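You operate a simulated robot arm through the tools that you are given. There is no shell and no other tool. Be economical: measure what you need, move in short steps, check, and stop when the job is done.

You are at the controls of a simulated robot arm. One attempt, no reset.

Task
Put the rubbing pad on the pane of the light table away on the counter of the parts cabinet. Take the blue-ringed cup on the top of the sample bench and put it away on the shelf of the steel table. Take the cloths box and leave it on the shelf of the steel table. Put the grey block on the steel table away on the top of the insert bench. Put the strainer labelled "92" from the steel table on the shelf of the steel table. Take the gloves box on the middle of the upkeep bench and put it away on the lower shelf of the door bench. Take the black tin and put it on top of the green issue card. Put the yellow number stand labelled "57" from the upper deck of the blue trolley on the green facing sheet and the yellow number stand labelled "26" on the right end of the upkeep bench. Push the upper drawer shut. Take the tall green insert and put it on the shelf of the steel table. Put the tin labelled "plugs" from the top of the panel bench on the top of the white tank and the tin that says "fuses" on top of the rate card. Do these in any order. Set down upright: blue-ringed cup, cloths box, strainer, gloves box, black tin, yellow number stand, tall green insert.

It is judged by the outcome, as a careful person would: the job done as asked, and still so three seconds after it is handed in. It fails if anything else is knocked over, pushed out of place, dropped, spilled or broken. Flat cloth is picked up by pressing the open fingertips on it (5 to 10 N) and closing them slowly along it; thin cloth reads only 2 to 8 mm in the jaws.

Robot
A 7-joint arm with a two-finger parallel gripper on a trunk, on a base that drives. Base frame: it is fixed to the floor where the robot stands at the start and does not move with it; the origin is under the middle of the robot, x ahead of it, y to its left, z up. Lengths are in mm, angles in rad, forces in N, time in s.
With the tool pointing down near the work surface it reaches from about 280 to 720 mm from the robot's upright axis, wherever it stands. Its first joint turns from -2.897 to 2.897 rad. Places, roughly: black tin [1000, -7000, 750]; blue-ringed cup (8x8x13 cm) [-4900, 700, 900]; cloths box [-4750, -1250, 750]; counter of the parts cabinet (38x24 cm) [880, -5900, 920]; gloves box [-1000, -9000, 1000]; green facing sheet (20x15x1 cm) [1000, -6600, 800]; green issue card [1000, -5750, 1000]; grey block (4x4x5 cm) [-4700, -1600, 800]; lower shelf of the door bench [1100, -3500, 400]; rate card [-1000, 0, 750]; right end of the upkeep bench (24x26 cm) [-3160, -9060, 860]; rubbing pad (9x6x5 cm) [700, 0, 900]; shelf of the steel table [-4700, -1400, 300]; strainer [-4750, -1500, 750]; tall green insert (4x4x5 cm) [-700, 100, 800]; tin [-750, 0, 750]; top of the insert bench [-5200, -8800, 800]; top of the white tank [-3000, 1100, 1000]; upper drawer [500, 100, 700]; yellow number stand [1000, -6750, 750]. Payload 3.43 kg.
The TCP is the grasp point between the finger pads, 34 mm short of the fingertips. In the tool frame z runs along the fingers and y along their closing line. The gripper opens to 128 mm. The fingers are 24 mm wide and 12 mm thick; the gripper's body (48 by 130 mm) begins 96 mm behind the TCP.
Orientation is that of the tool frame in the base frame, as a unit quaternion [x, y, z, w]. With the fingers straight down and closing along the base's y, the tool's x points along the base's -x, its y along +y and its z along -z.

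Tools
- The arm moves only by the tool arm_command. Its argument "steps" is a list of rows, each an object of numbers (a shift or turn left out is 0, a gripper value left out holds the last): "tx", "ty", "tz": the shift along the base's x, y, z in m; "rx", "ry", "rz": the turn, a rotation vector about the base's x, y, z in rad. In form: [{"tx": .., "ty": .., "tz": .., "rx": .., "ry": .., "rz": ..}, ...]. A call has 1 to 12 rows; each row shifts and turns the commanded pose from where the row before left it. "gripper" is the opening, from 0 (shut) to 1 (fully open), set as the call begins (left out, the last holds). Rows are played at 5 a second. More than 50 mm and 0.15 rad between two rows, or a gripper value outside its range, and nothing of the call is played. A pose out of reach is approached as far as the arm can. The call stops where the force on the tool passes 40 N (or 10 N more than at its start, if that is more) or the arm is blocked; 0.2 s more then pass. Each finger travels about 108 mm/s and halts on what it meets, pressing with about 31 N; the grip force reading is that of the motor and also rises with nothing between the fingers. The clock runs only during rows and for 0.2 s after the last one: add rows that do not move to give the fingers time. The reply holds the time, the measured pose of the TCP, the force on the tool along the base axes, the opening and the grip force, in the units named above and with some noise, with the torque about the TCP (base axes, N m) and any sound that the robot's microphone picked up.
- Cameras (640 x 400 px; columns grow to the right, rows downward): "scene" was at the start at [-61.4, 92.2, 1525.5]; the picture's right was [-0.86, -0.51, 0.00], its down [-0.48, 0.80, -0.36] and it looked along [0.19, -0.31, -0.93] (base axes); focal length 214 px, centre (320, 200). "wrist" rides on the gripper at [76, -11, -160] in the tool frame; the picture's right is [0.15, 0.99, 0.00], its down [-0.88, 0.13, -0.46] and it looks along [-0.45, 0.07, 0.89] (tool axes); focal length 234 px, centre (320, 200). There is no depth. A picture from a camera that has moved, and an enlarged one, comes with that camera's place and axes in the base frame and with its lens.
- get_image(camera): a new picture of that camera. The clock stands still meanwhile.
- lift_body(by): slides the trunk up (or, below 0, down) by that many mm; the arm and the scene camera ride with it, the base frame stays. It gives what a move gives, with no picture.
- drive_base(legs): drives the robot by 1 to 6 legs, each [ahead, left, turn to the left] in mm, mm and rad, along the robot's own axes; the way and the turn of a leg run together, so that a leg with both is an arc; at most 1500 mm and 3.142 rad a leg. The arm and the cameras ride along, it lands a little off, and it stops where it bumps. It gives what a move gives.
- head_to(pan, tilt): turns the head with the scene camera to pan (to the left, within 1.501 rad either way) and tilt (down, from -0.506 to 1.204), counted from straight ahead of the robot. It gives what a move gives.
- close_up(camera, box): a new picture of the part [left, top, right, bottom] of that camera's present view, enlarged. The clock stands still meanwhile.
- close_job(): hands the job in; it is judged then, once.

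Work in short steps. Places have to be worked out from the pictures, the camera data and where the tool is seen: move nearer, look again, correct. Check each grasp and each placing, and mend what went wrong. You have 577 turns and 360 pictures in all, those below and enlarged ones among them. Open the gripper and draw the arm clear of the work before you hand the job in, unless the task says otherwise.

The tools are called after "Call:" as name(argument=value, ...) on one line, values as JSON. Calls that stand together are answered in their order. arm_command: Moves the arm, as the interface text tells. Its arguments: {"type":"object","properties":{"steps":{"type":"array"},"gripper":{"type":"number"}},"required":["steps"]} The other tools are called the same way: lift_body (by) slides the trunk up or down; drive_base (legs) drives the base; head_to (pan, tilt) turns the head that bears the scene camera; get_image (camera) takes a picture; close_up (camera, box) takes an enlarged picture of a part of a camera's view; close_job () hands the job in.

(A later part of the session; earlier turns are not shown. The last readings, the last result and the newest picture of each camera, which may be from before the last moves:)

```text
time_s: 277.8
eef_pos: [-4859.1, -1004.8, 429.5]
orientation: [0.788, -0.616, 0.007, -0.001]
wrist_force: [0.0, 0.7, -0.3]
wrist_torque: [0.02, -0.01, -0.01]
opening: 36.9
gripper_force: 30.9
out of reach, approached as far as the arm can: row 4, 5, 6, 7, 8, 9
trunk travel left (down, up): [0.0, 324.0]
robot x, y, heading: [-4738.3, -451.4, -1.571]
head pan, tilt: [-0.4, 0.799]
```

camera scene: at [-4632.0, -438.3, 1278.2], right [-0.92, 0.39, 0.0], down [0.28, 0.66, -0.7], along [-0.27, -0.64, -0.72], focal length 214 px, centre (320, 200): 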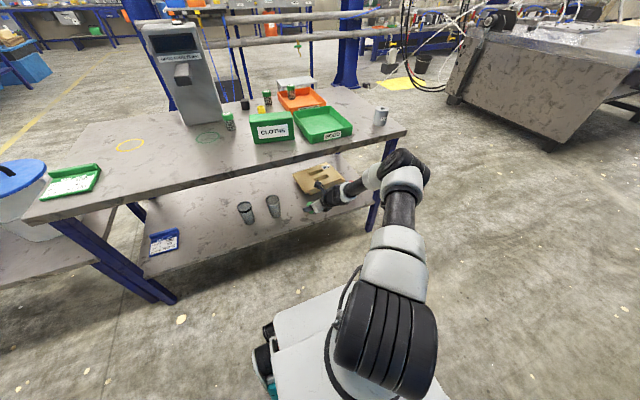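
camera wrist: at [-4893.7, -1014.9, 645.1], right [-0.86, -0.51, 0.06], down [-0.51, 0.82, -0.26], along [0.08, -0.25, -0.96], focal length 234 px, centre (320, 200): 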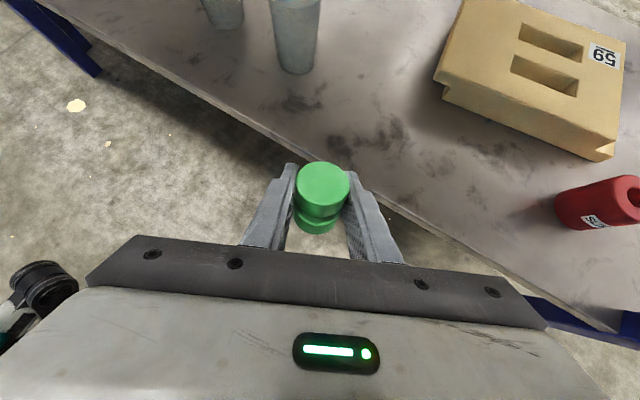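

Data suggest a wrist reach sphere ≈640 mm from a shoulder at ~1270 mm; the shelf is reachable with ~25–30° pitch at its front strip. I'll set the insert upright on the table top first, regrasp it at 30° pitch, then place it. Raise trunk and arm, pitch back to 60°.

Call:
lift_body(by=275)

Call:
arm_command(steps=[{"tz": 0.049}, {"tz": 0.049}, {"tz": 0.049}, {"tz": 0.049}, {"tz": 0.04}, {"rx": -0.141, "ry": -0.044}, {"rx": -0.141, "ry": -0.044}, {"rx": -0.141, "ry": -0.044}, {"rx": -0.141, "ry": -0.044}, {"rx": -0.141, "ry": -0.044}, {"rx": -0.141, "ry": -0.044}, {"rx": -0.141, "ry": -0.044}])

Call:
head_to(pan=0.0, tilt=0.8)

Call:
get_image(camera="scene")

Call:
get_image(camera="wrist")

```text
time_s: 280.6
eef_pos: [-4857.7, -1003.4, 705.7]
orientation: [0.788, -0.615, 0.008, -0.001]
wrist_force: [-0.9, 1.1, -0.4]
wrist_torque: [0.06, -0.01, -0.03]
opening: 36.8
gripper_force: 31.1
trunk travel left (down, up): [-275.0, 49.0]
robot x, y, heading: [-4741.2, -455.1, -1.568]
head pan, tilt: [-0.4, 0.799]
```

```text
time_s: 283.2
eef_pos: [-4863.7, -1005.7, 957.2]
orientation: [0.687, -0.533, 0.41, 0.276]
wrist_force: [0.2, -0.2, -0.5]
wrist_torque: [0.03, 0.02, 0.03]
opening: 36.8
gripper_force: 30.6
out of reach, approached as far as the arm can: row 12
trunk travel left (down, up): [-275.0, 49.0]
robot x, y, heading: [-4740.2, -453.7, -1.571]
head pan, tilt: [-0.4, 0.799]
```

```text
time_s: 284.1
eef_pos: [-4864.8, -1005.4, 957.4]
orientation: [0.688, -0.533, 0.409, 0.276]
wrist_force: [-0.1, 0.5, -0.8]
wrist_torque: [-0.03, -0.02, -0.01]
opening: 37.0
gripper_force: 30.7
trunk travel left (down, up): [-275.0, 49.0]
robot x, y, heading: [-4736.3, -455.0, -1.567]
head pan, tilt: [0.0, 0.799]
```

```text
300 pictures are left
camera scene: at [-4600.7, -444.6, 1553.2], right [-1.0, 0.0, 0.0], down [0.0, 0.72, -0.7], along [0.0, -0.7, -0.72], focal length 214 px, centre (320, 200)
```

scene: 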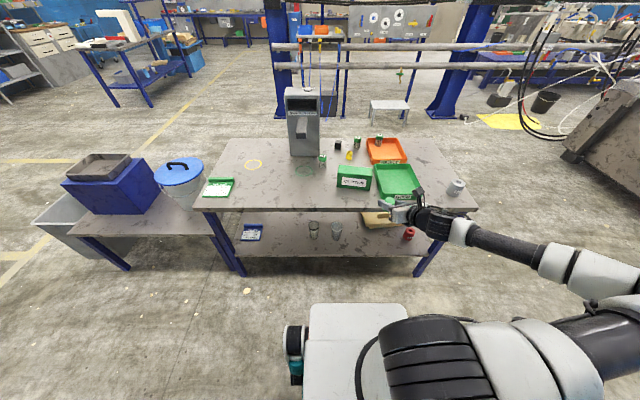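

```text
299 pictures are left
camera wrist: at [-4888.6, -911.4, 1104.8], right [-0.93, -0.35, 0.07], down [-0.33, 0.78, -0.53], along [0.13, -0.52, -0.85], focal length 234 px, centre (320, 200)
```

wrist: 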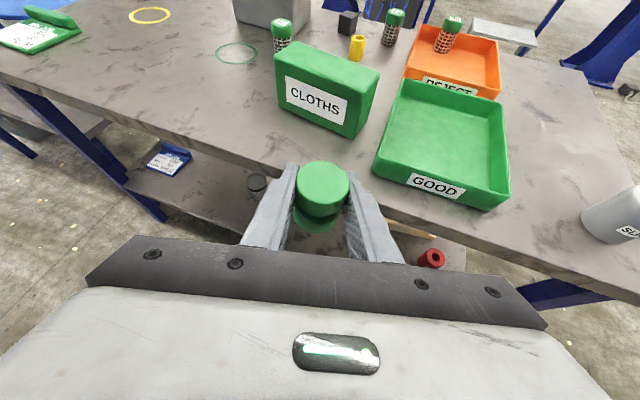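

Triangulation: table top z≈788, front edge y≈-1130, cloths box front y≈-1268 (x -4668…-4868), shelf z≈280. I shift the base left and closer and set the insert down temporarily at about (-4640,-1225).

Call:
drive_base(legs=[[165, 150, 0]])

Call:
arm_command(steps=[{"tx": 0.035, "ty": -0.025}, {"tx": 0.035, "ty": -0.025}, {"tz": -0.04}, {"tz": -0.03}, {}])

Call:
get_image(camera="scene")

Call:
get_image(camera="wrist")

```text
time_s: 286.1
eef_pos: [-4716.3, -1171.8, 958.1]
orientation: [0.687, -0.533, 0.408, 0.276]
wrist_force: [-1.2, 0.1, -0.4]
wrist_torque: [0.02, -0.01, 0.01]
opening: 37.2
gripper_force: 30.9
trunk travel left (down, up): [-275.0, 49.0]
robot x, y, heading: [-4590.1, -614.8, -1.572]
head pan, tilt: [0.0, 0.799]
```

```text
time_s: 287.3
eef_pos: [-4658.2, -1237.7, 947.3]
orientation: [0.691, -0.536, 0.402, 0.27]
wrist_force: [-0.3, 0.5, -0.4]
wrist_torque: [0.01, -0.04, -0.01]
opening: 36.8
gripper_force: 31.1
out of reach, approached as far as the arm can: row 2, 3, 4
trunk travel left (down, up): [-275.0, 49.0]
robot x, y, heading: [-4592.1, -620.3, -1.574]
head pan, tilt: [0.0, 0.799]
```

```text
298 pictures are left
camera scene: at [-4452.0, -610.1, 1553.2], right [-1.0, 0.0, 0.0], down [0.0, 0.72, -0.7], along [0.0, -0.7, -0.72], focal length 214 px, centre (320, 200)
```

scene: 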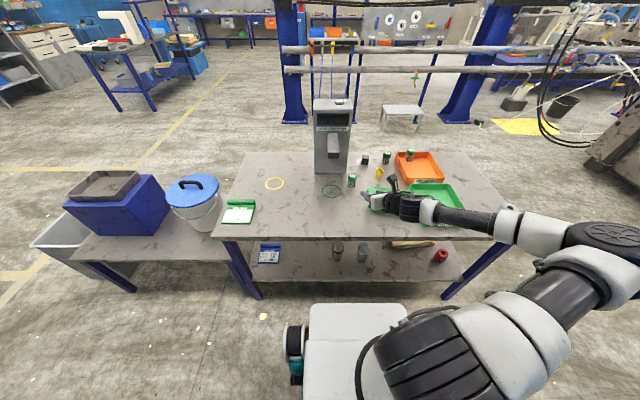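

```text
297 pictures are left
camera wrist: at [-4681.4, -1144.6, 1097.3], right [-0.93, -0.36, 0.07], down [-0.34, 0.79, -0.51], along [0.13, -0.5, -0.86], focal length 234 px, centre (320, 200)
```

wrist: 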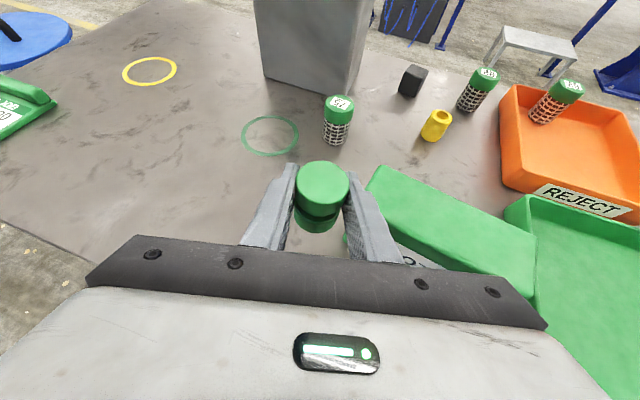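

The right finger would be close to the box's left end. I shift the base 80 mm to the left and lower with the trunk instead of the arm.

Call:
drive_base(legs=[[0, 80, 0]])

Call:
lift_body(by=-90)

Call:
get_image(camera="wrist")

Call:
close_up(camera="scene", box=[280, 130, 480, 255])

```text
time_s: 288.8
eef_pos: [-4578.1, -1237.8, 948.1]
orientation: [0.692, -0.535, 0.402, 0.269]
wrist_force: [0.4, -0.7, -0.3]
wrist_torque: [0.0, -0.01, 0.0]
opening: 36.5
gripper_force: 30.9
trunk travel left (down, up): [-275.0, 49.0]
robot x, y, heading: [-4512.2, -617.3, -1.571]
head pan, tilt: [0.0, 0.799]
```

```text
time_s: 290.0
eef_pos: [-4575.7, -1237.2, 858.5]
orientation: [0.692, -0.535, 0.403, 0.269]
wrist_force: [-0.8, -0.4, -0.8]
wrist_torque: [0.01, -0.01, 0.01]
opening: 37.1
gripper_force: 30.7
trunk travel left (down, up): [-185.0, 139.0]
robot x, y, heading: [-4513.3, -619.9, -1.566]
head pan, tilt: [0.0, 0.799]
```

```text
296 pictures are left
camera wrist: at [-4601.5, -1144.5, 1007.5], right [-0.93, -0.36, 0.07], down [-0.34, 0.79, -0.51], along [0.13, -0.5, -0.86], focal length 234 px, centre (320, 200)
```

wrist: 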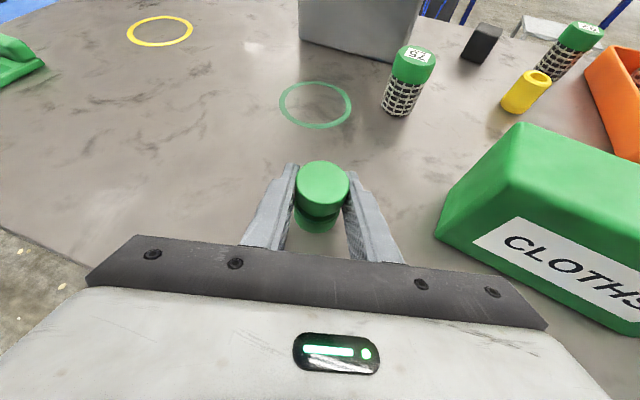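

```text
3.20 times, centred on (380, 192) of scene
camera zoom: at [-4372.4, -609.9, 1463.3], right [-1.0, 0.0, 0.0], down [0.0, 0.72, -0.7], along [0.0, -0.7, -0.72], focal length 686 px, centre (128, 224)
```

zoom: 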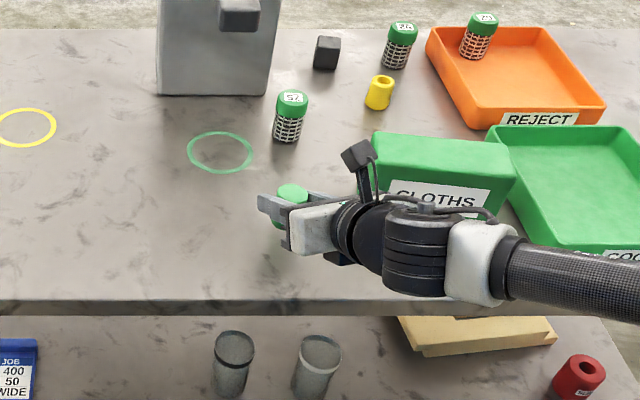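

Clear spot. Lower the trunk further in small amounts until contact.

Call:
lift_body(by=-28)

Call:
get_image(camera="wrist")

```text
time_s: 290.8
eef_pos: [-4578.3, -1237.1, 833.4]
orientation: [0.692, -0.534, 0.403, 0.271]
wrist_force: [0.4, -2.1, 14.2]
wrist_torque: [-0.18, 0.25, 0.03]
opening: 36.6
gripper_force: 30.5
trunk travel left (down, up): [-157.0, 167.0]
robot x, y, heading: [-4509.4, -618.0, -1.575]
head pan, tilt: [0.0, 0.799]
```

```text
294 pictures are left
camera wrist: at [-4601.1, -1144.4, 981.7], right [-0.93, -0.36, 0.07], down [-0.34, 0.79, -0.51], along [0.13, -0.5, -0.86], focal length 234 px, centre (320, 200)
```

wrist: 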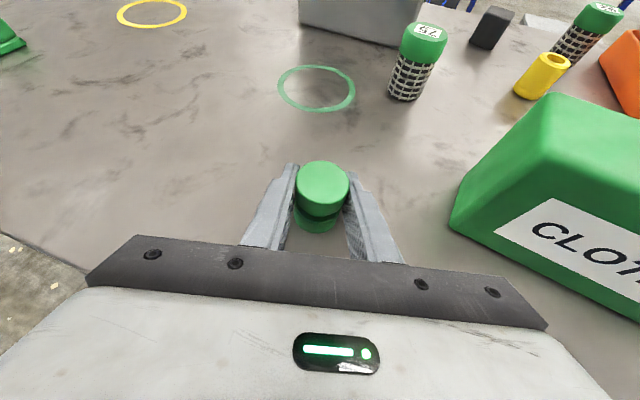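

Contact: table top z≈799. I release, back out along the tool axis and rise.

Call:
arm_command(steps=[{}, {}, {}], gripper=0.65)

Call:
arm_command(steps=[{"tx": -0.007, "ty": 0.02, "tz": 0.013}, {"tx": -0.01, "ty": 0.03, "tz": 0.02}, {"tx": -0.01, "ty": 0.03, "tz": 0.03}, {"tz": 0.04}, {"tz": 0.04}])

Call:
get_image(camera="wrist")

```text
time_s: 291.6
eef_pos: [-4577.6, -1235.5, 830.5]
orientation: [0.692, -0.535, 0.403, 0.271]
wrist_force: [4.8, 3.7, 7.3]
wrist_torque: [-0.1, 0.07, 0.0]
opening: 79.9
gripper_force: 0.1
trunk travel left (down, up): [-157.0, 167.0]
robot x, y, heading: [-4509.5, -616.3, -1.571]
head pan, tilt: [0.0, 0.799]
```

```text
time_s: 292.8
eef_pos: [-4604.4, -1155.2, 973.0]
orientation: [0.692, -0.535, 0.403, 0.269]
wrist_force: [0.7, 0.2, -0.8]
wrist_torque: [0.02, -0.01, 0.03]
opening: 83.2
gripper_force: 0.1
trunk travel left (down, up): [-157.0, 167.0]
robot x, y, heading: [-4513.3, -620.5, -1.573]
head pan, tilt: [0.0, 0.799]
```

```text
293 pictures are left
camera wrist: at [-4628.1, -1064.7, 1122.1], right [-0.93, -0.36, 0.07], down [-0.34, 0.79, -0.51], along [0.13, -0.5, -0.86], focal length 234 px, centre (320, 200)
```

wrist: 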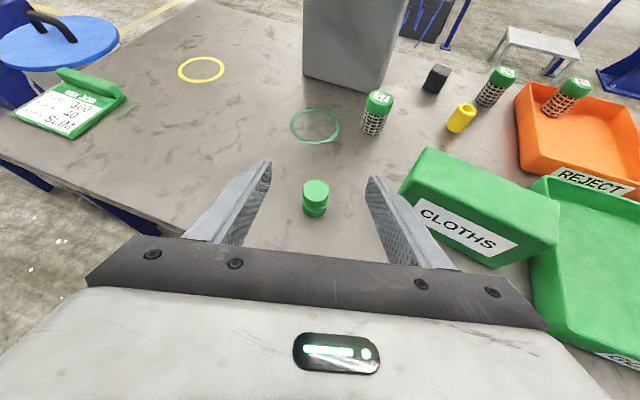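

Insert stands upright at (-4575,-1243). I zoom to read the strainer labels while here.

Call:
close_up(camera="wrist", box=[350, 50, 610, 212])

```text
2.46 times, centred on (480, 131) of wrist
camera zoom: at [-4628.1, -1064.7, 1122.1], right [-0.93, -0.36, 0.07], down [-0.34, 0.79, -0.51], along [0.13, -0.5, -0.86], focal length 576 px, centre (-74, 370)
```

zoom: 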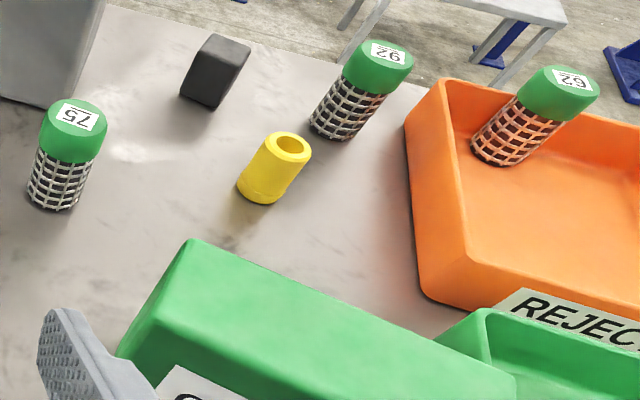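

The middle strainer (by the orange tray) seems to read 92; will verify later. Now I reduce pitch to ~30° and regrasp the insert nearer its top.

Call:
arm_command(steps=[{"rx": 0.116, "ry": 0.039}, {"rx": 0.116, "ry": 0.039}, {"rx": 0.116, "ry": 0.039}, {"rx": 0.116, "ry": 0.039}, {"tx": 0.006, "ty": -0.017, "tz": -0.018}, {"tx": 0.006, "ty": -0.017, "tz": -0.018}, {}])

Call:
get_image(camera="wrist")

```text
time_s: 294.4
eef_pos: [-4596.6, -1163.8, 939.4]
orientation: [0.763, -0.589, 0.224, 0.146]
wrist_force: [0.3, 1.0, 0.6]
wrist_torque: [0.01, 0.0, -0.02]
opening: 83.0
gripper_force: 0.0
out of reach, approached as far as the arm can: row 5, 6
trunk travel left (down, up): [-157.0, 167.0]
robot x, y, heading: [-4512.5, -620.9, -1.572]
head pan, tilt: [0.0, 0.799]
```

```text
291 pictures are left
camera wrist: at [-4597.2, -1146.6, 1116.2], right [-0.92, -0.38, 0.03], down [-0.39, 0.92, -0.07], along [-0.01, -0.07, -1.0], focal length 234 px, centre (320, 200)
```

wrist: 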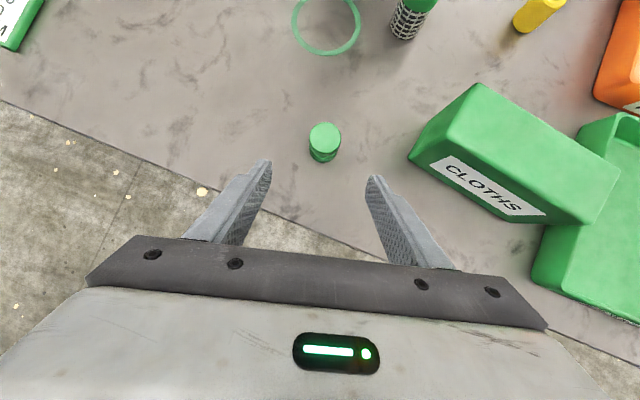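

The arm again wants targets further to its right. I shift the base 110 mm left and correct the tool position.

Call:
drive_base(legs=[[0, 110, 0]])

Call:
arm_command(steps=[{"tx": -0.035}, {"tx": -0.035, "ty": -0.01}, {"tx": -0.033, "ty": -0.015}, {}])

Call:
get_image(camera="wrist")

```text
time_s: 296.1
eef_pos: [-4486.4, -1163.8, 940.3]
orientation: [0.764, -0.588, 0.224, 0.145]
wrist_force: [-0.3, -0.2, 0.4]
wrist_torque: [-0.05, -0.01, 0.01]
opening: 83.2
gripper_force: 0.1
trunk travel left (down, up): [-157.0, 167.0]
robot x, y, heading: [-4404.5, -617.5, -1.569]
head pan, tilt: [0.0, 0.799]
```

```text
time_s: 297.1
eef_pos: [-4586.8, -1175.6, 942.2]
orientation: [0.762, -0.587, 0.231, 0.147]
wrist_force: [1.2, 0.3, -0.4]
wrist_torque: [-0.01, 0.0, -0.04]
opening: 83.4
gripper_force: 0.1
out of reach, approached as far as the arm can: row 3
trunk travel left (down, up): [-157.0, 167.0]
robot x, y, heading: [-4400.4, -620.7, -1.565]
head pan, tilt: [0.0, 0.799]
```

```text
290 pictures are left
camera wrist: at [-4588.9, -1156.6, 1117.7], right [-0.92, -0.39, 0.03], down [-0.39, 0.92, -0.08], along [0.0, -0.09, -1.0], focal length 234 px, centre (320, 200)
```

wrist: 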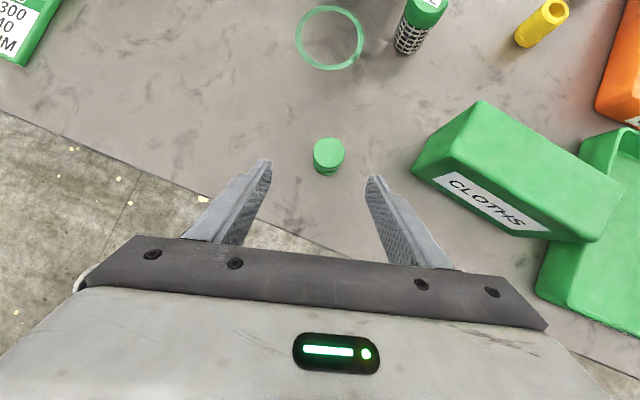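

I test whether progress continues with smaller steps in the same direction.

Call:
arm_command(steps=[{"ty": -0.01}, {"ty": -0.01}, {"ty": -0.01}, {"ty": -0.01}, {}])

```text
time_s: 298.3
eef_pos: [-4587.6, -1177.4, 941.6]
orientation: [0.763, -0.586, 0.231, 0.147]
wrist_force: [0.5, 0.3, -0.8]
wrist_torque: [-0.02, 0.01, -0.01]
opening: 83.3
gripper_force: 0.1
out of reach, approached as far as the arm can: row 1, 2, 3, 4
trunk travel left (down, up): [-157.0, 167.0]
robot x, y, heading: [-4400.2, -617.5, -1.571]
head pan, tilt: [0.0, 0.799]
```

Call:
arm_command(steps=[{"rz": -0.15}, {"rz": -0.15}, {"ty": -0.015}, {"ty": -0.015}, {"ty": -0.015}])

Call:
head_to(pan=-0.7, tilt=0.9)

Call:
get_image(camera="scene")

```text
time_s: 299.5
eef_pos: [-4587.8, -1138.3, 945.8]
orientation: [-0.666, 0.692, -0.212, -0.179]
wrist_force: [0.5, -1.0, -0.7]
wrist_torque: [-0.02, 0.0, 0.03]
opening: 83.3
gripper_force: 0.1
out of reach, approached as far as the arm can: row 1, 2, 3, 4, 5
trunk travel left (down, up): [-157.0, 167.0]
robot x, y, heading: [-4401.3, -619.8, -1.568]
head pan, tilt: [0.0, 0.799]
```

```text
time_s: 300.5
eef_pos: [-4587.3, -1138.6, 945.4]
orientation: [-0.667, 0.692, -0.212, -0.179]
wrist_force: [0.4, -1.0, 0.2]
wrist_torque: [-0.03, 0.0, 0.01]
opening: 83.2
gripper_force: 0.1
trunk travel left (down, up): [-157.0, 167.0]
robot x, y, heading: [-4396.9, -617.4, -1.569]
head pan, tilt: [-0.7, 0.901]
```

```text
289 pictures are left
camera scene: at [-4310.5, -586.9, 1427.3], right [-0.77, 0.64, 0.0], down [0.5, 0.6, -0.62], along [-0.4, -0.48, -0.78], focal length 214 px, centre (320, 200)
```

scene: 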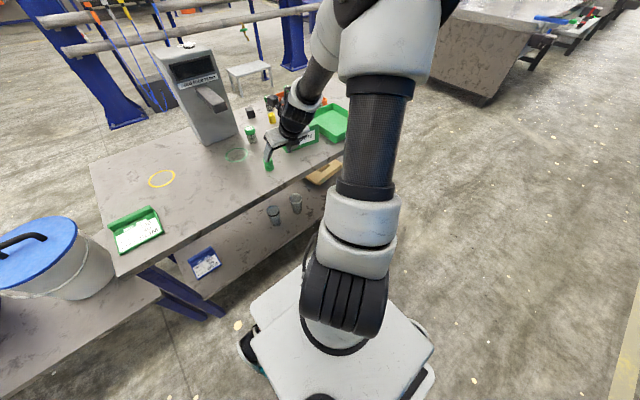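

The limit is joint 7: yawing right hurts, left helps. The nominal tool orientation is flipped by π from what I've used, so I straighten the tool and rotate it +π about vertical to centre joint 7.

Call:
arm_command(steps=[{"tz": 0.03}, {"tz": 0.04}, {"rx": 0.14, "rz": 0.04}, {"rx": 0.14, "rz": 0.04}, {"rx": 0.14, "rz": 0.04}, {"rx": 0.139, "rz": 0.04}, {"rz": 0.149}, {"rz": 0.149}, {"rz": 0.149}, {"rz": 0.149}, {"rz": 0.149}, {"rz": 0.149}])

Call:
arm_command(steps=[{"rz": 0.149}, {"rz": 0.149}, {"rz": 0.149}, {"rz": 0.149}, {"rz": 0.149}, {"rz": 0.149}, {"rz": 0.149}, {"rz": 0.149}, {"rz": 0.149}, {"rz": 0.149}, {"rz": 0.149}, {"rz": 0.149}])

```text
time_s: 303.1
eef_pos: [-4547.7, -1013.3, 1039.9]
orientation: [0.934, -0.309, 0.177, 0.015]
wrist_force: [-0.9, 0.3, -0.6]
wrist_torque: [0.01, 0.01, 0.03]
opening: 83.1
gripper_force: 0.0
out of reach, approached as far as the arm can: row 1, 3, 4, 5, 6, 10, 11, 12
trunk travel left (down, up): [-157.0, 167.0]
robot x, y, heading: [-4401.9, -618.1, -1.565]
head pan, tilt: [-0.7, 0.901]
```

```text
time_s: 305.7
eef_pos: [-4489.5, -958.6, 1047.3]
orientation: [0.898, 0.405, 0.136, -0.107]
wrist_force: [-0.2, -0.2, -0.6]
wrist_torque: [-0.04, 0.02, -0.01]
opening: 83.1
gripper_force: 0.1
out of reach, approached as far as the arm can: row 1, 2, 3, 4, 5, 6, 7, 12
trunk travel left (down, up): [-157.0, 167.0]
robot x, y, heading: [-4401.4, -617.1, -1.57]
head pan, tilt: [-0.7, 0.901]
```

It is progressing but was pulled inward and tilted. I move outward to a comfortable spot, level the tool and finish the rotation.

Call:
arm_command(steps=[{"ty": -0.04, "tx": -0.02}, {"ty": -0.04, "tx": -0.02}, {"ty": -0.04, "tx": -0.02}, {"rx": -0.1, "ry": 0.05}, {"rx": -0.1, "ry": 0.05}, {"rx": -0.1, "ry": 0.05}, {"rz": 0.14}, {"rz": 0.14}, {}])

```text
time_s: 307.7
eef_pos: [-4452.5, -1120.7, 1047.4]
orientation: [0.851, 0.524, 0.007, -0.004]
wrist_force: [0.1, -0.3, 0.4]
wrist_torque: [0.0, -0.02, 0.0]
opening: 83.2
gripper_force: 0.0
out of reach, approached as far as the arm can: row 7, 8
trunk travel left (down, up): [-157.0, 167.0]
robot x, y, heading: [-4399.9, -621.2, -1.566]
head pan, tilt: [-0.7, 0.901]
```

Call:
get_image(camera="scene")

Call:
get_image(camera="wrist")

```text
288 pictures are left
camera scene: at [-4310.3, -586.9, 1427.3], right [-0.77, 0.64, 0.0], down [0.5, 0.6, -0.62], along [-0.4, -0.48, -0.78], focal length 214 px, centre (320, 200)
```

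scene: 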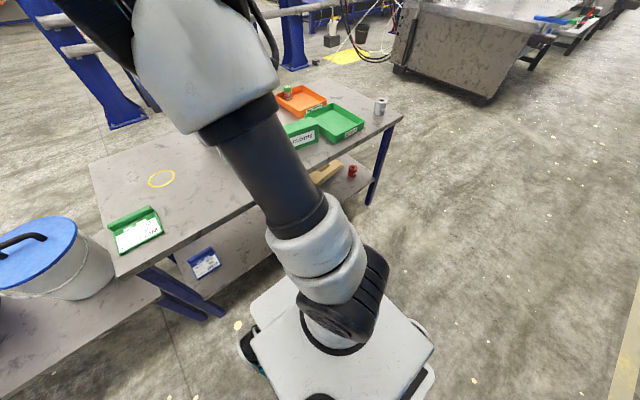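

```text
287 pictures are left
camera wrist: at [-4429.4, -1050.4, 1207.7], right [0.95, -0.32, 0.0], down [-0.28, -0.85, 0.44], along [-0.14, -0.42, -0.9], focal length 234 px, centre (320, 200)
```

wrist: 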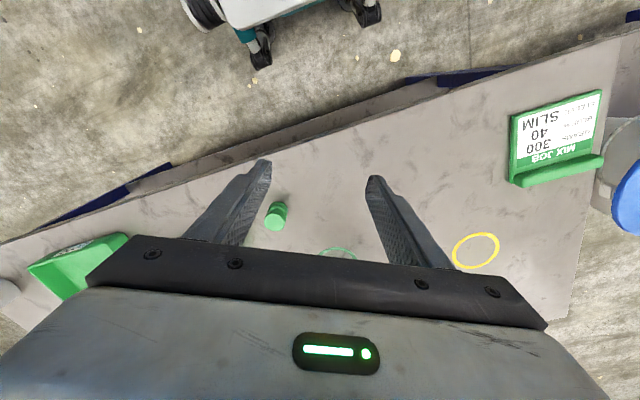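

The elbow has swung over to the other side. I continue the yaw and see whether it settles.

Call:
arm_command(steps=[{"ty": 0.02, "tx": -0.02}, {"rz": 0.12}, {"rz": 0.12}, {"rz": 0.12}, {"rz": 0.11}, {}])

Call:
get_image(camera="scene")

```text
time_s: 309.1
eef_pos: [-4280.3, -1135.6, 1047.7]
orientation: [0.745, 0.667, 0.006, -0.005]
wrist_force: [1.0, 0.9, -0.2]
wrist_torque: [0.01, 0.02, -0.02]
opening: 82.9
gripper_force: 0.2
out of reach, approached as far as the arm can: row 1, 2, 3, 4, 5
trunk travel left (down, up): [-157.0, 167.0]
robot x, y, heading: [-4400.3, -616.4, -1.572]
head pan, tilt: [-0.7, 0.901]
```

```text
286 pictures are left
camera scene: at [-4310.5, -586.8, 1427.3], right [-0.77, 0.64, 0.0], down [0.5, 0.6, -0.62], along [-0.4, -0.48, -0.78], focal length 214 px, centre (320, 200)
```

scene: 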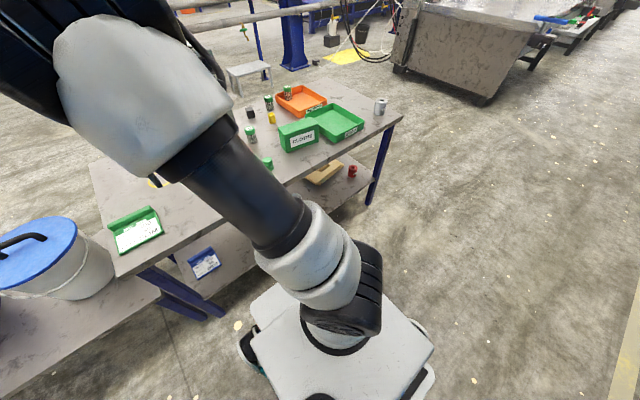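

The rel. yaw range tops out near +160°, so π-flip isn't usable; but the elbow is now higher. I rotate back toward my earlier orientation while moving the hand right, hoping to keep the elbow up.

Call:
arm_command(steps=[{"rz": -0.149, "tx": -0.015}, {"rz": -0.149, "tx": -0.015}, {"rz": -0.149, "tx": -0.015}, {"rz": -0.149, "tx": -0.015}, {"rz": -0.149, "tx": -0.015}, {"rz": -0.149, "tx": -0.015}, {"rz": -0.149, "tx": -0.01}, {"rz": -0.149}, {"rz": -0.149}, {"rz": -0.149}, {"rz": -0.149}, {"rz": -0.149}])

Call:
get_image(camera="scene")

```text
time_s: 311.7
eef_pos: [-4380.4, -1135.1, 1049.1]
orientation: [0.986, -0.164, 0.009, 0.002]
wrist_force: [0.1, 0.2, 0.3]
wrist_torque: [0.02, -0.01, -0.01]
opening: 83.0
gripper_force: 0.0
trunk travel left (down, up): [-157.0, 167.0]
robot x, y, heading: [-4401.1, -619.1, -1.566]
head pan, tilt: [-0.7, 0.901]
```

```text
285 pictures are left
camera scene: at [-4310.5, -586.9, 1427.3], right [-0.77, 0.64, 0.0], down [0.5, 0.6, -0.62], along [-0.4, -0.48, -0.78], focal length 214 px, centre (320, 200)
```

scene: 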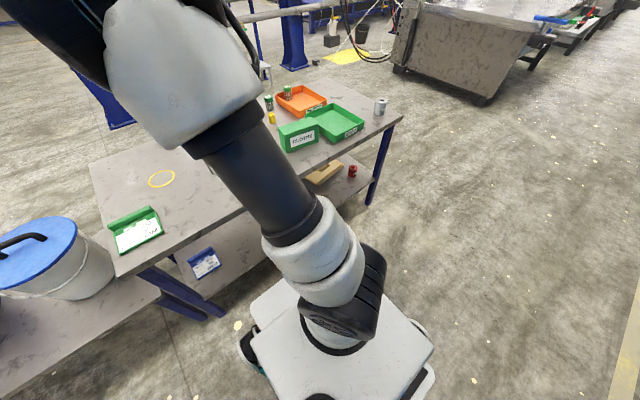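

No complaints now and the elbow stays up. Rotate the rest to bring tool x straight ahead.

Call:
arm_command(steps=[{"rz": -0.149}, {"rz": -0.149}, {"rz": -0.149}, {"rz": -0.149}, {"rz": -0.149}, {"rz": -0.149}, {"rz": -0.149}, {"rz": -0.149}, {}])

Call:
get_image(camera="scene")

```text
time_s: 313.7
eef_pos: [-4381.1, -1135.9, 1047.2]
orientation: [0.724, -0.69, 0.007, 0.006]
wrist_force: [0.1, -0.7, -0.3]
wrist_torque: [0.0, 0.02, 0.01]
opening: 83.1
gripper_force: 0.1
trunk travel left (down, up): [-157.0, 167.0]
robot x, y, heading: [-4400.3, -618.8, -1.573]
head pan, tilt: [-0.7, 0.901]
```

```text
284 pictures are left
camera scene: at [-4310.5, -586.9, 1427.3], right [-0.77, 0.64, 0.0], down [0.5, 0.6, -0.62], along [-0.4, -0.48, -0.78], focal length 214 px, centre (320, 200)
```

scene: 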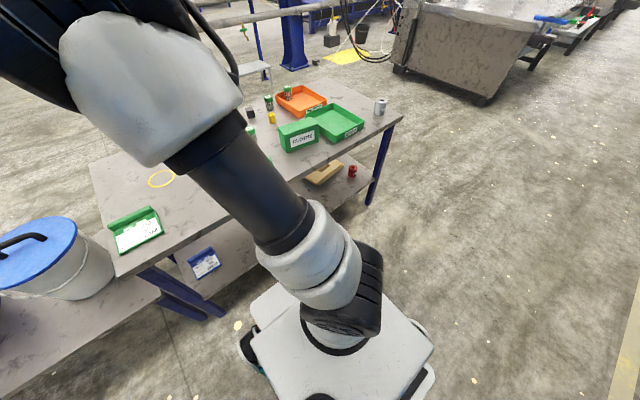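

Tool is square now. I shift the base 130 mm right, pitch 30° forward and approach the insert.

Call:
drive_base(legs=[[0, -130, 0]])

Call:
arm_command(steps=[{"rx": -0.131}, {"rx": -0.131}, {"rx": -0.131}, {"rx": -0.131}, {"tx": -0.033, "ty": -0.025}, {"tx": -0.033, "ty": -0.025}, {"tz": -0.04}, {"tz": -0.04}, {}])

Call:
get_image(camera="wrist")

```text
time_s: 315.6
eef_pos: [-4511.8, -1134.9, 1048.2]
orientation: [0.725, -0.689, 0.006, 0.006]
wrist_force: [-0.3, 0.5, 0.9]
wrist_torque: [0.01, 0.01, -0.02]
opening: 83.2
gripper_force: 0.0
trunk travel left (down, up): [-157.0, 167.0]
robot x, y, heading: [-4531.2, -615.7, -1.565]
head pan, tilt: [-0.7, 0.901]
```

```text
time_s: 317.6
eef_pos: [-4576.9, -1186.4, 968.0]
orientation: [0.698, -0.664, 0.183, 0.194]
wrist_force: [0.1, 0.3, -1.3]
wrist_torque: [-0.02, -0.02, 0.01]
opening: 83.3
gripper_force: 0.0
trunk travel left (down, up): [-157.0, 167.0]
robot x, y, heading: [-4531.9, -618.0, -1.568]
head pan, tilt: [-0.7, 0.901]
```

```text
283 pictures are left
camera wrist: at [-4561.2, -1168.8, 1142.6], right [-0.98, -0.17, 0.1], down [-0.18, 0.98, -0.06], along [-0.09, -0.07, -0.99], focal length 234 px, centre (320, 200)
```

wrist: 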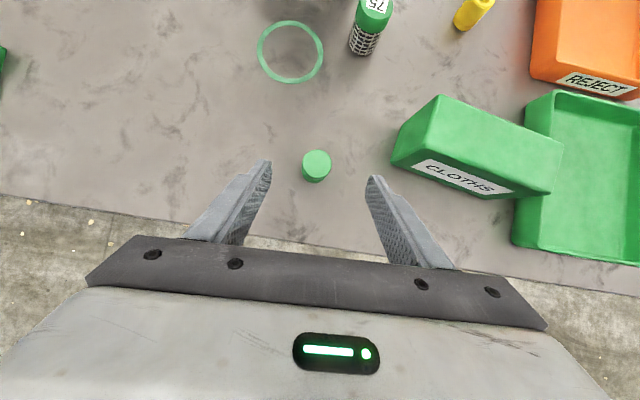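

Everything in reach now. Insert at (-4575,-1234); approach and grasp at z≈841.

Call:
arm_command(steps=[{"tx": 0.002, "ty": -0.01, "tz": -0.04}, {"ty": -0.015, "tz": -0.04}, {"ty": -0.015, "tz": -0.03}, {"ty": -0.009, "tz": -0.017}, {}])

Call:
get_image(camera="wrist")

```text
time_s: 318.9
eef_pos: [-4574.3, -1234.8, 839.2]
orientation: [0.699, -0.663, 0.183, 0.193]
wrist_force: [0.0, -0.7, 0.7]
wrist_torque: [0.01, -0.02, -0.04]
opening: 83.3
gripper_force: 0.0
trunk travel left (down, up): [-157.0, 167.0]
robot x, y, heading: [-4528.6, -622.9, -1.562]
head pan, tilt: [-0.7, 0.901]
```

```text
282 pictures are left
camera wrist: at [-4558.8, -1216.9, 1014.8], right [-0.98, -0.17, 0.1], down [-0.18, 0.98, -0.06], along [-0.09, -0.07, -0.99], focal length 234 px, centre (320, 200)
```

wrist: 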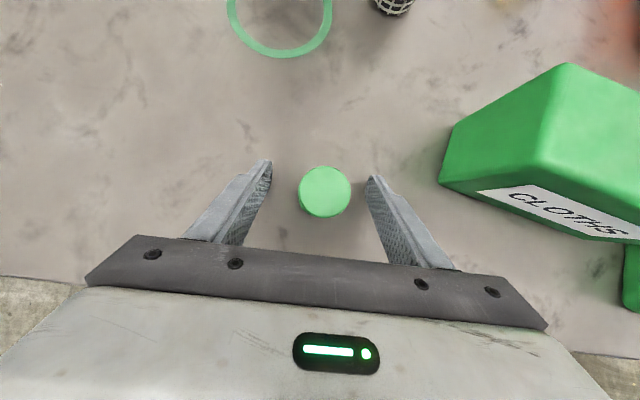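

Call:
arm_command(steps=[{}, {}, {}, {}, {"tz": 0.02}, {"tz": 0.03}, {"ty": 0.03, "tz": 0.03}], gripper=0)

Call:
get_image(camera="wrist")

```text
time_s: 320.4
eef_pos: [-4574.4, -1203.8, 919.3]
orientation: [0.699, -0.663, 0.185, 0.193]
wrist_force: [-0.8, 0.6, 0.1]
wrist_torque: [-0.02, 0.02, -0.01]
opening: 36.7
gripper_force: 31.3
trunk travel left (down, up): [-157.0, 167.0]
robot x, y, heading: [-4530.0, -621.8, -1.564]
head pan, tilt: [-0.7, 0.901]
```

```text
281 pictures are left
camera wrist: at [-4559.2, -1185.7, 1095.1], right [-0.98, -0.17, 0.1], down [-0.18, 0.98, -0.06], along [-0.09, -0.07, -0.99], focal length 234 px, centre (320, 200)
```

wrist: 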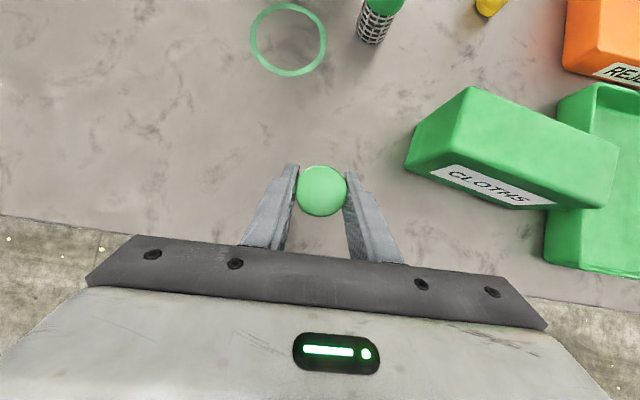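

Held. I move left in front of the free shelf bay, pull the hand out in front of the table edge and lower the trunk fully.

Call:
drive_base(legs=[[0, 105, 0]])

Call:
arm_command(steps=[{"ty": 0.04}, {"ty": 0.04}, {"ty": 0.04}, {}])

Call:
lift_body(by=-157)

Call:
arm_command(steps=[{"tz": -0.045}, {"tz": -0.045}, {"tz": -0.045}, {"tz": -0.045}, {"tz": -0.045}, {}])

Call:
get_image(camera="scene")

Call:
get_image(camera="wrist")

```text
time_s: 322.1
eef_pos: [-4470.2, -1204.2, 919.0]
orientation: [0.699, -0.663, 0.184, 0.194]
wrist_force: [0.9, 0.0, 0.0]
wrist_torque: [0.02, -0.03, -0.01]
opening: 36.9
gripper_force: 31.4
trunk travel left (down, up): [-157.0, 167.0]
robot x, y, heading: [-4425.6, -621.7, -1.563]
head pan, tilt: [-0.7, 0.901]
```

```text
time_s: 323.1
eef_pos: [-4469.8, -1083.6, 918.9]
orientation: [0.7, -0.663, 0.184, 0.193]
wrist_force: [0.1, -0.8, -1.5]
wrist_torque: [0.02, 0.02, -0.02]
opening: 36.6
gripper_force: 31.6
trunk travel left (down, up): [-157.0, 167.0]
robot x, y, heading: [-4424.9, -620.3, -1.569]
head pan, tilt: [-0.7, 0.901]
```

```text
time_s: 324.9
eef_pos: [-4469.3, -1084.4, 761.6]
orientation: [0.699, -0.663, 0.183, 0.194]
wrist_force: [-0.1, 0.7, -1.0]
wrist_torque: [-0.02, 0.02, 0.02]
opening: 37.1
gripper_force: 31.4
trunk travel left (down, up): [0.0, 324.0]
robot x, y, heading: [-4424.5, -617.5, -1.57]
head pan, tilt: [-0.7, 0.901]
```

```text
time_s: 326.3
eef_pos: [-4470.0, -1085.4, 537.6]
orientation: [0.699, -0.663, 0.185, 0.194]
wrist_force: [0.0, -0.6, 0.4]
wrist_torque: [0.02, 0.0, -0.02]
opening: 36.8
gripper_force: 31.2
trunk travel left (down, up): [0.0, 324.0]
robot x, y, heading: [-4425.9, -620.0, -1.572]
head pan, tilt: [-0.7, 0.901]
```

```text
280 pictures are left
camera scene: at [-4335.8, -586.7, 1270.3], right [-0.77, 0.64, 0.0], down [0.5, 0.6, -0.62], along [-0.4, -0.48, -0.78], focal length 214 px, centre (320, 200)
```

scene: 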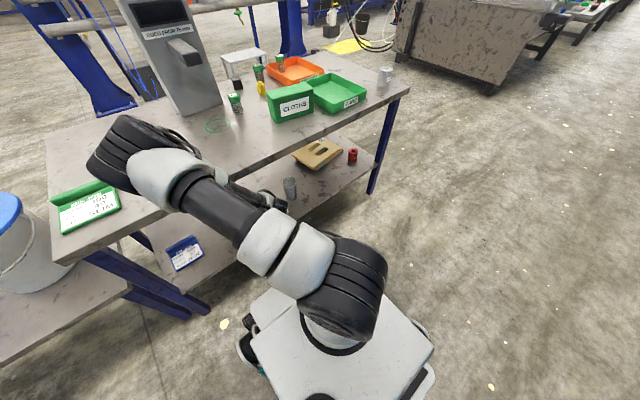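

```text
279 pictures are left
camera wrist: at [-4454.2, -1066.8, 711.8], right [-0.98, -0.17, 0.1], down [-0.18, 0.98, -0.06], along [-0.09, -0.08, -0.99], focal length 234 px, centre (320, 200)
```

wrist: 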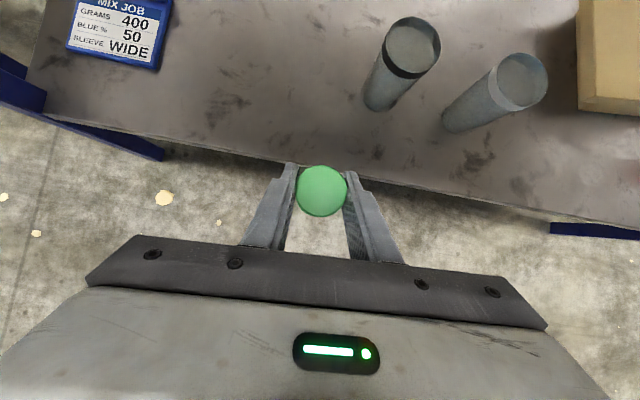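

Now the arm goes low without trouble. Shelf front edge is at y≈-1167. I lower to z≈345 in front of the shelf.

Call:
arm_command(steps=[{"tz": -0.045}, {"tz": -0.045}, {"tz": -0.045}, {"tz": -0.045}, {"tz": -0.012}, {}])

Call:
get_image(camera="scene")

Call:
get_image(camera="wrist")

```text
time_s: 327.7
eef_pos: [-4468.8, -1083.0, 346.2]
orientation: [0.699, -0.664, 0.184, 0.194]
wrist_force: [-0.3, 0.3, 0.0]
wrist_torque: [0.0, -0.03, 0.01]
opening: 37.1
gripper_force: 30.5
trunk travel left (down, up): [0.0, 324.0]
robot x, y, heading: [-4426.1, -619.0, -1.566]
head pan, tilt: [-0.7, 0.901]
```

```text
278 pictures are left
camera scene: at [-4335.8, -586.7, 1270.3], right [-0.77, 0.64, 0.0], down [0.5, 0.6, -0.62], along [-0.4, -0.48, -0.78], focal length 214 px, centre (320, 200)
```

scene: 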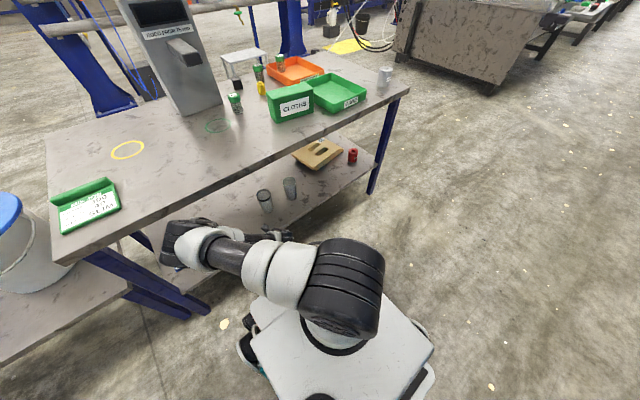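

```text
277 pictures are left
camera wrist: at [-4454.3, -1066.0, 520.4], right [-0.98, -0.17, 0.1], down [-0.18, 0.98, -0.06], along [-0.09, -0.07, -0.99], focal length 234 px, centre (320, 200)
```

wrist: 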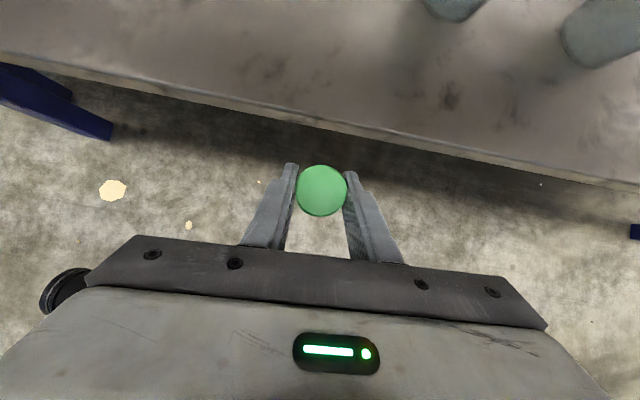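

Elbow stays in front of the table edge. I drive forward 125 mm so the insert is over the shelf front strip.

Call:
drive_base(legs=[[125, 0, 0]])

Call:
get_image(camera="scene")

Call:
get_image(camera="wrist")

```text
time_s: 328.7
eef_pos: [-4471.5, -1121.2, 341.6]
orientation: [0.7, -0.666, 0.177, 0.188]
wrist_force: [0.6, 1.1, -0.7]
wrist_torque: [-0.01, 0.0, 0.04]
opening: 37.0
gripper_force: 30.7
trunk travel left (down, up): [0.0, 324.0]
robot x, y, heading: [-4431.0, -668.3, -1.572]
head pan, tilt: [-0.7, 0.901]
stopped in leg 1: the force on the tool passed its limit at 77 N (the readings are from after the stop); the commanded pose is now the measured one
```

```text
276 pictures are left
camera scene: at [-4335.7, -633.0, 1270.3], right [-0.77, 0.64, 0.0], down [0.5, 0.6, -0.62], along [-0.4, -0.48, -0.78], focal length 214 px, centre (320, 200)
```

scene: 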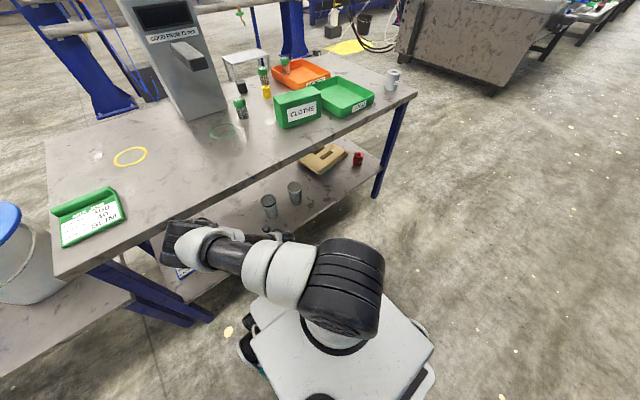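

```text
275 pictures are left
camera wrist: at [-4455.0, -1107.0, 517.6], right [-0.98, -0.17, 0.1], down [-0.17, 0.98, -0.04], along [-0.09, -0.06, -0.99], focal length 234 px, centre (320, 200)
```

wrist: 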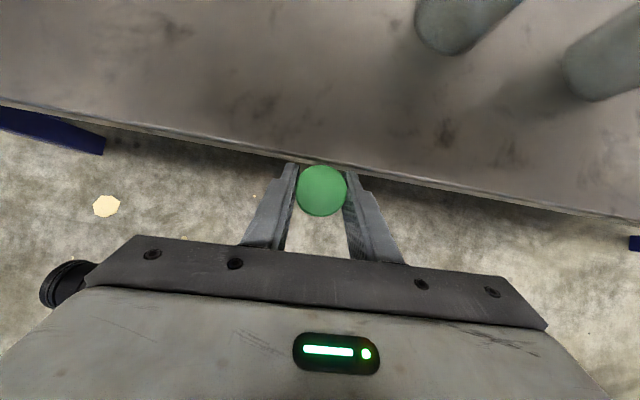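

The tool touched the shelf's front edge, so the shelf is higher than I thought (≈340–360). I back off, raise the arm and check the grip.

Call:
drive_base(legs=[[-50, 0, 0]])

Call:
arm_command(steps=[{"tz": 0.045}, {"tz": 0.045}, {"tz": 0.03}, {}])

Call:
get_image(camera="wrist")

```text
time_s: 329.6
eef_pos: [-4472.2, -1072.5, 341.4]
orientation: [0.699, -0.667, 0.176, 0.189]
wrist_force: [-0.8, -0.6, -1.5]
wrist_torque: [0.02, 0.02, 0.01]
opening: 36.9
gripper_force: 31.0
trunk travel left (down, up): [0.0, 324.0]
robot x, y, heading: [-4428.2, -616.7, -1.568]
head pan, tilt: [-0.7, 0.901]
```

```text
time_s: 330.6
eef_pos: [-4471.1, -1070.8, 462.8]
orientation: [0.699, -0.666, 0.177, 0.189]
wrist_force: [0.2, 0.1, 0.1]
wrist_torque: [-0.01, 0.0, -0.03]
opening: 37.1
gripper_force: 31.2
trunk travel left (down, up): [0.0, 324.0]
robot x, y, heading: [-4427.0, -620.5, -1.57]
head pan, tilt: [-0.7, 0.901]
```

```text
274 pictures are left
camera wrist: at [-4455.4, -1056.8, 638.6], right [-0.98, -0.17, 0.1], down [-0.17, 0.98, -0.04], along [-0.09, -0.06, -0.99], focal length 234 px, centre (320, 200)
```

wrist: 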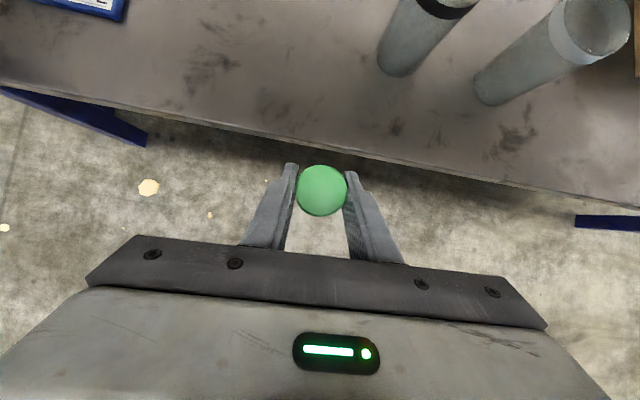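

Insert unmoved in the grip; shelf z≈335. I now reach in with the arm (staying high) to y≈-1220.

Call:
drive_base(legs=[[40, 0, 0]])

Call:
arm_command(steps=[{"ty": -0.04}, {"ty": -0.04}, {"ty": -0.035}, {}])

Call:
get_image(camera="wrist")

Call:
get_image(camera="scene")

```text
time_s: 331.5
eef_pos: [-4471.1, -1112.2, 462.8]
orientation: [0.7, -0.666, 0.177, 0.189]
wrist_force: [-0.6, -0.6, 0.4]
wrist_torque: [0.02, -0.02, 0.03]
opening: 36.8
gripper_force: 31.3
trunk travel left (down, up): [0.0, 324.0]
robot x, y, heading: [-4426.9, -656.2, -1.567]
head pan, tilt: [-0.7, 0.901]
```

```text
time_s: 332.5
eef_pos: [-4471.4, -1224.9, 463.1]
orientation: [0.701, -0.665, 0.177, 0.188]
wrist_force: [-0.1, -0.9, -0.1]
wrist_torque: [0.01, -0.01, 0.0]
opening: 36.8
gripper_force: 30.7
trunk travel left (down, up): [0.0, 324.0]
robot x, y, heading: [-4429.6, -658.8, -1.572]
head pan, tilt: [-0.7, 0.901]
```

```text
273 pictures are left
camera wrist: at [-4455.6, -1211.2, 637.8], right [-0.98, -0.17, 0.1], down [-0.17, 0.98, -0.04], along [-0.09, -0.06, -0.99], focal length 234 px, centre (320, 200)
```

wrist: 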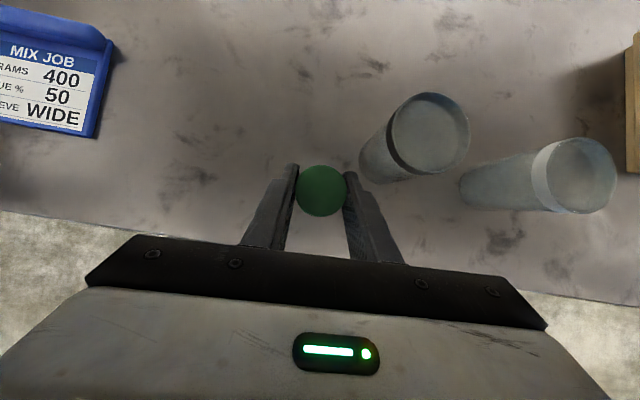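

```text
272 pictures are left
camera scene: at [-4335.7, -623.2, 1270.3], right [-0.77, 0.64, 0.0], down [0.5, 0.6, -0.62], along [-0.4, -0.48, -0.78], focal length 214 px, centre (320, 200)
```

scene: 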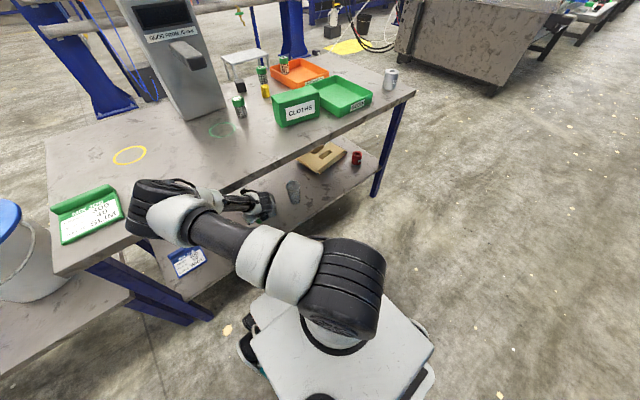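

Clear of the cup. I lower gently to the shelf.

Call:
arm_command(steps=[{"tz": -0.04}, {"tz": -0.025}, {"tz": -0.008}, {"tz": -0.005}, {"tz": -0.004}, {"tz": -0.004}, {"tz": -0.004}, {}])

```text
time_s: 334.3
eef_pos: [-4471.4, -1225.9, 372.8]
orientation: [0.699, -0.667, 0.176, 0.189]
wrist_force: [-0.2, 0.1, -0.1]
wrist_torque: [0.05, 0.01, 0.0]
opening: 36.8
gripper_force: 31.2
trunk travel left (down, up): [0.0, 324.0]
robot x, y, heading: [-4426.0, -654.6, -1.562]
head pan, tilt: [-0.7, 0.901]
```

Call:
arm_command(steps=[{"tz": -0.004}, {"tz": -0.004}, {"tz": -0.004}, {"tz": -0.004}, {"tz": -0.004}, {"tz": -0.004}, {"tz": -0.004}, {"tz": -0.004}, {}])

Call:
get_image(camera="wrist")

```text
time_s: 335.4
eef_pos: [-4471.0, -1231.2, 360.4]
orientation: [0.699, -0.665, 0.18, 0.192]
wrist_force: [-0.8, 4.9, 19.7]
wrist_torque: [0.06, -0.38, 0.21]
opening: 36.6
gripper_force: 30.9
trunk travel left (down, up): [0.0, 324.0]
robot x, y, heading: [-4425.2, -654.2, -1.57]
head pan, tilt: [-0.7, 0.901]
stopped in row 5: the force on the tool passed its limit at 47 N (the readings are from after the stop); the commanded pose is now the measured one
```

```text
271 pictures are left
camera wrist: at [-4455.9, -1213.7, 536.3], right [-0.98, -0.17, 0.1], down [-0.17, 0.98, -0.05], along [-0.09, -0.07, -0.99], focal length 234 px, centre (320, 200)
```

wrist: 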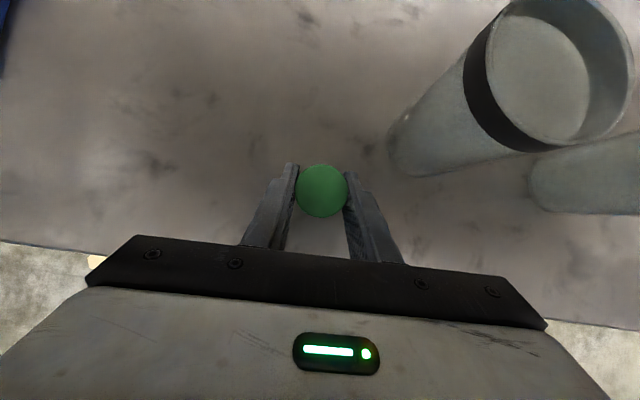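

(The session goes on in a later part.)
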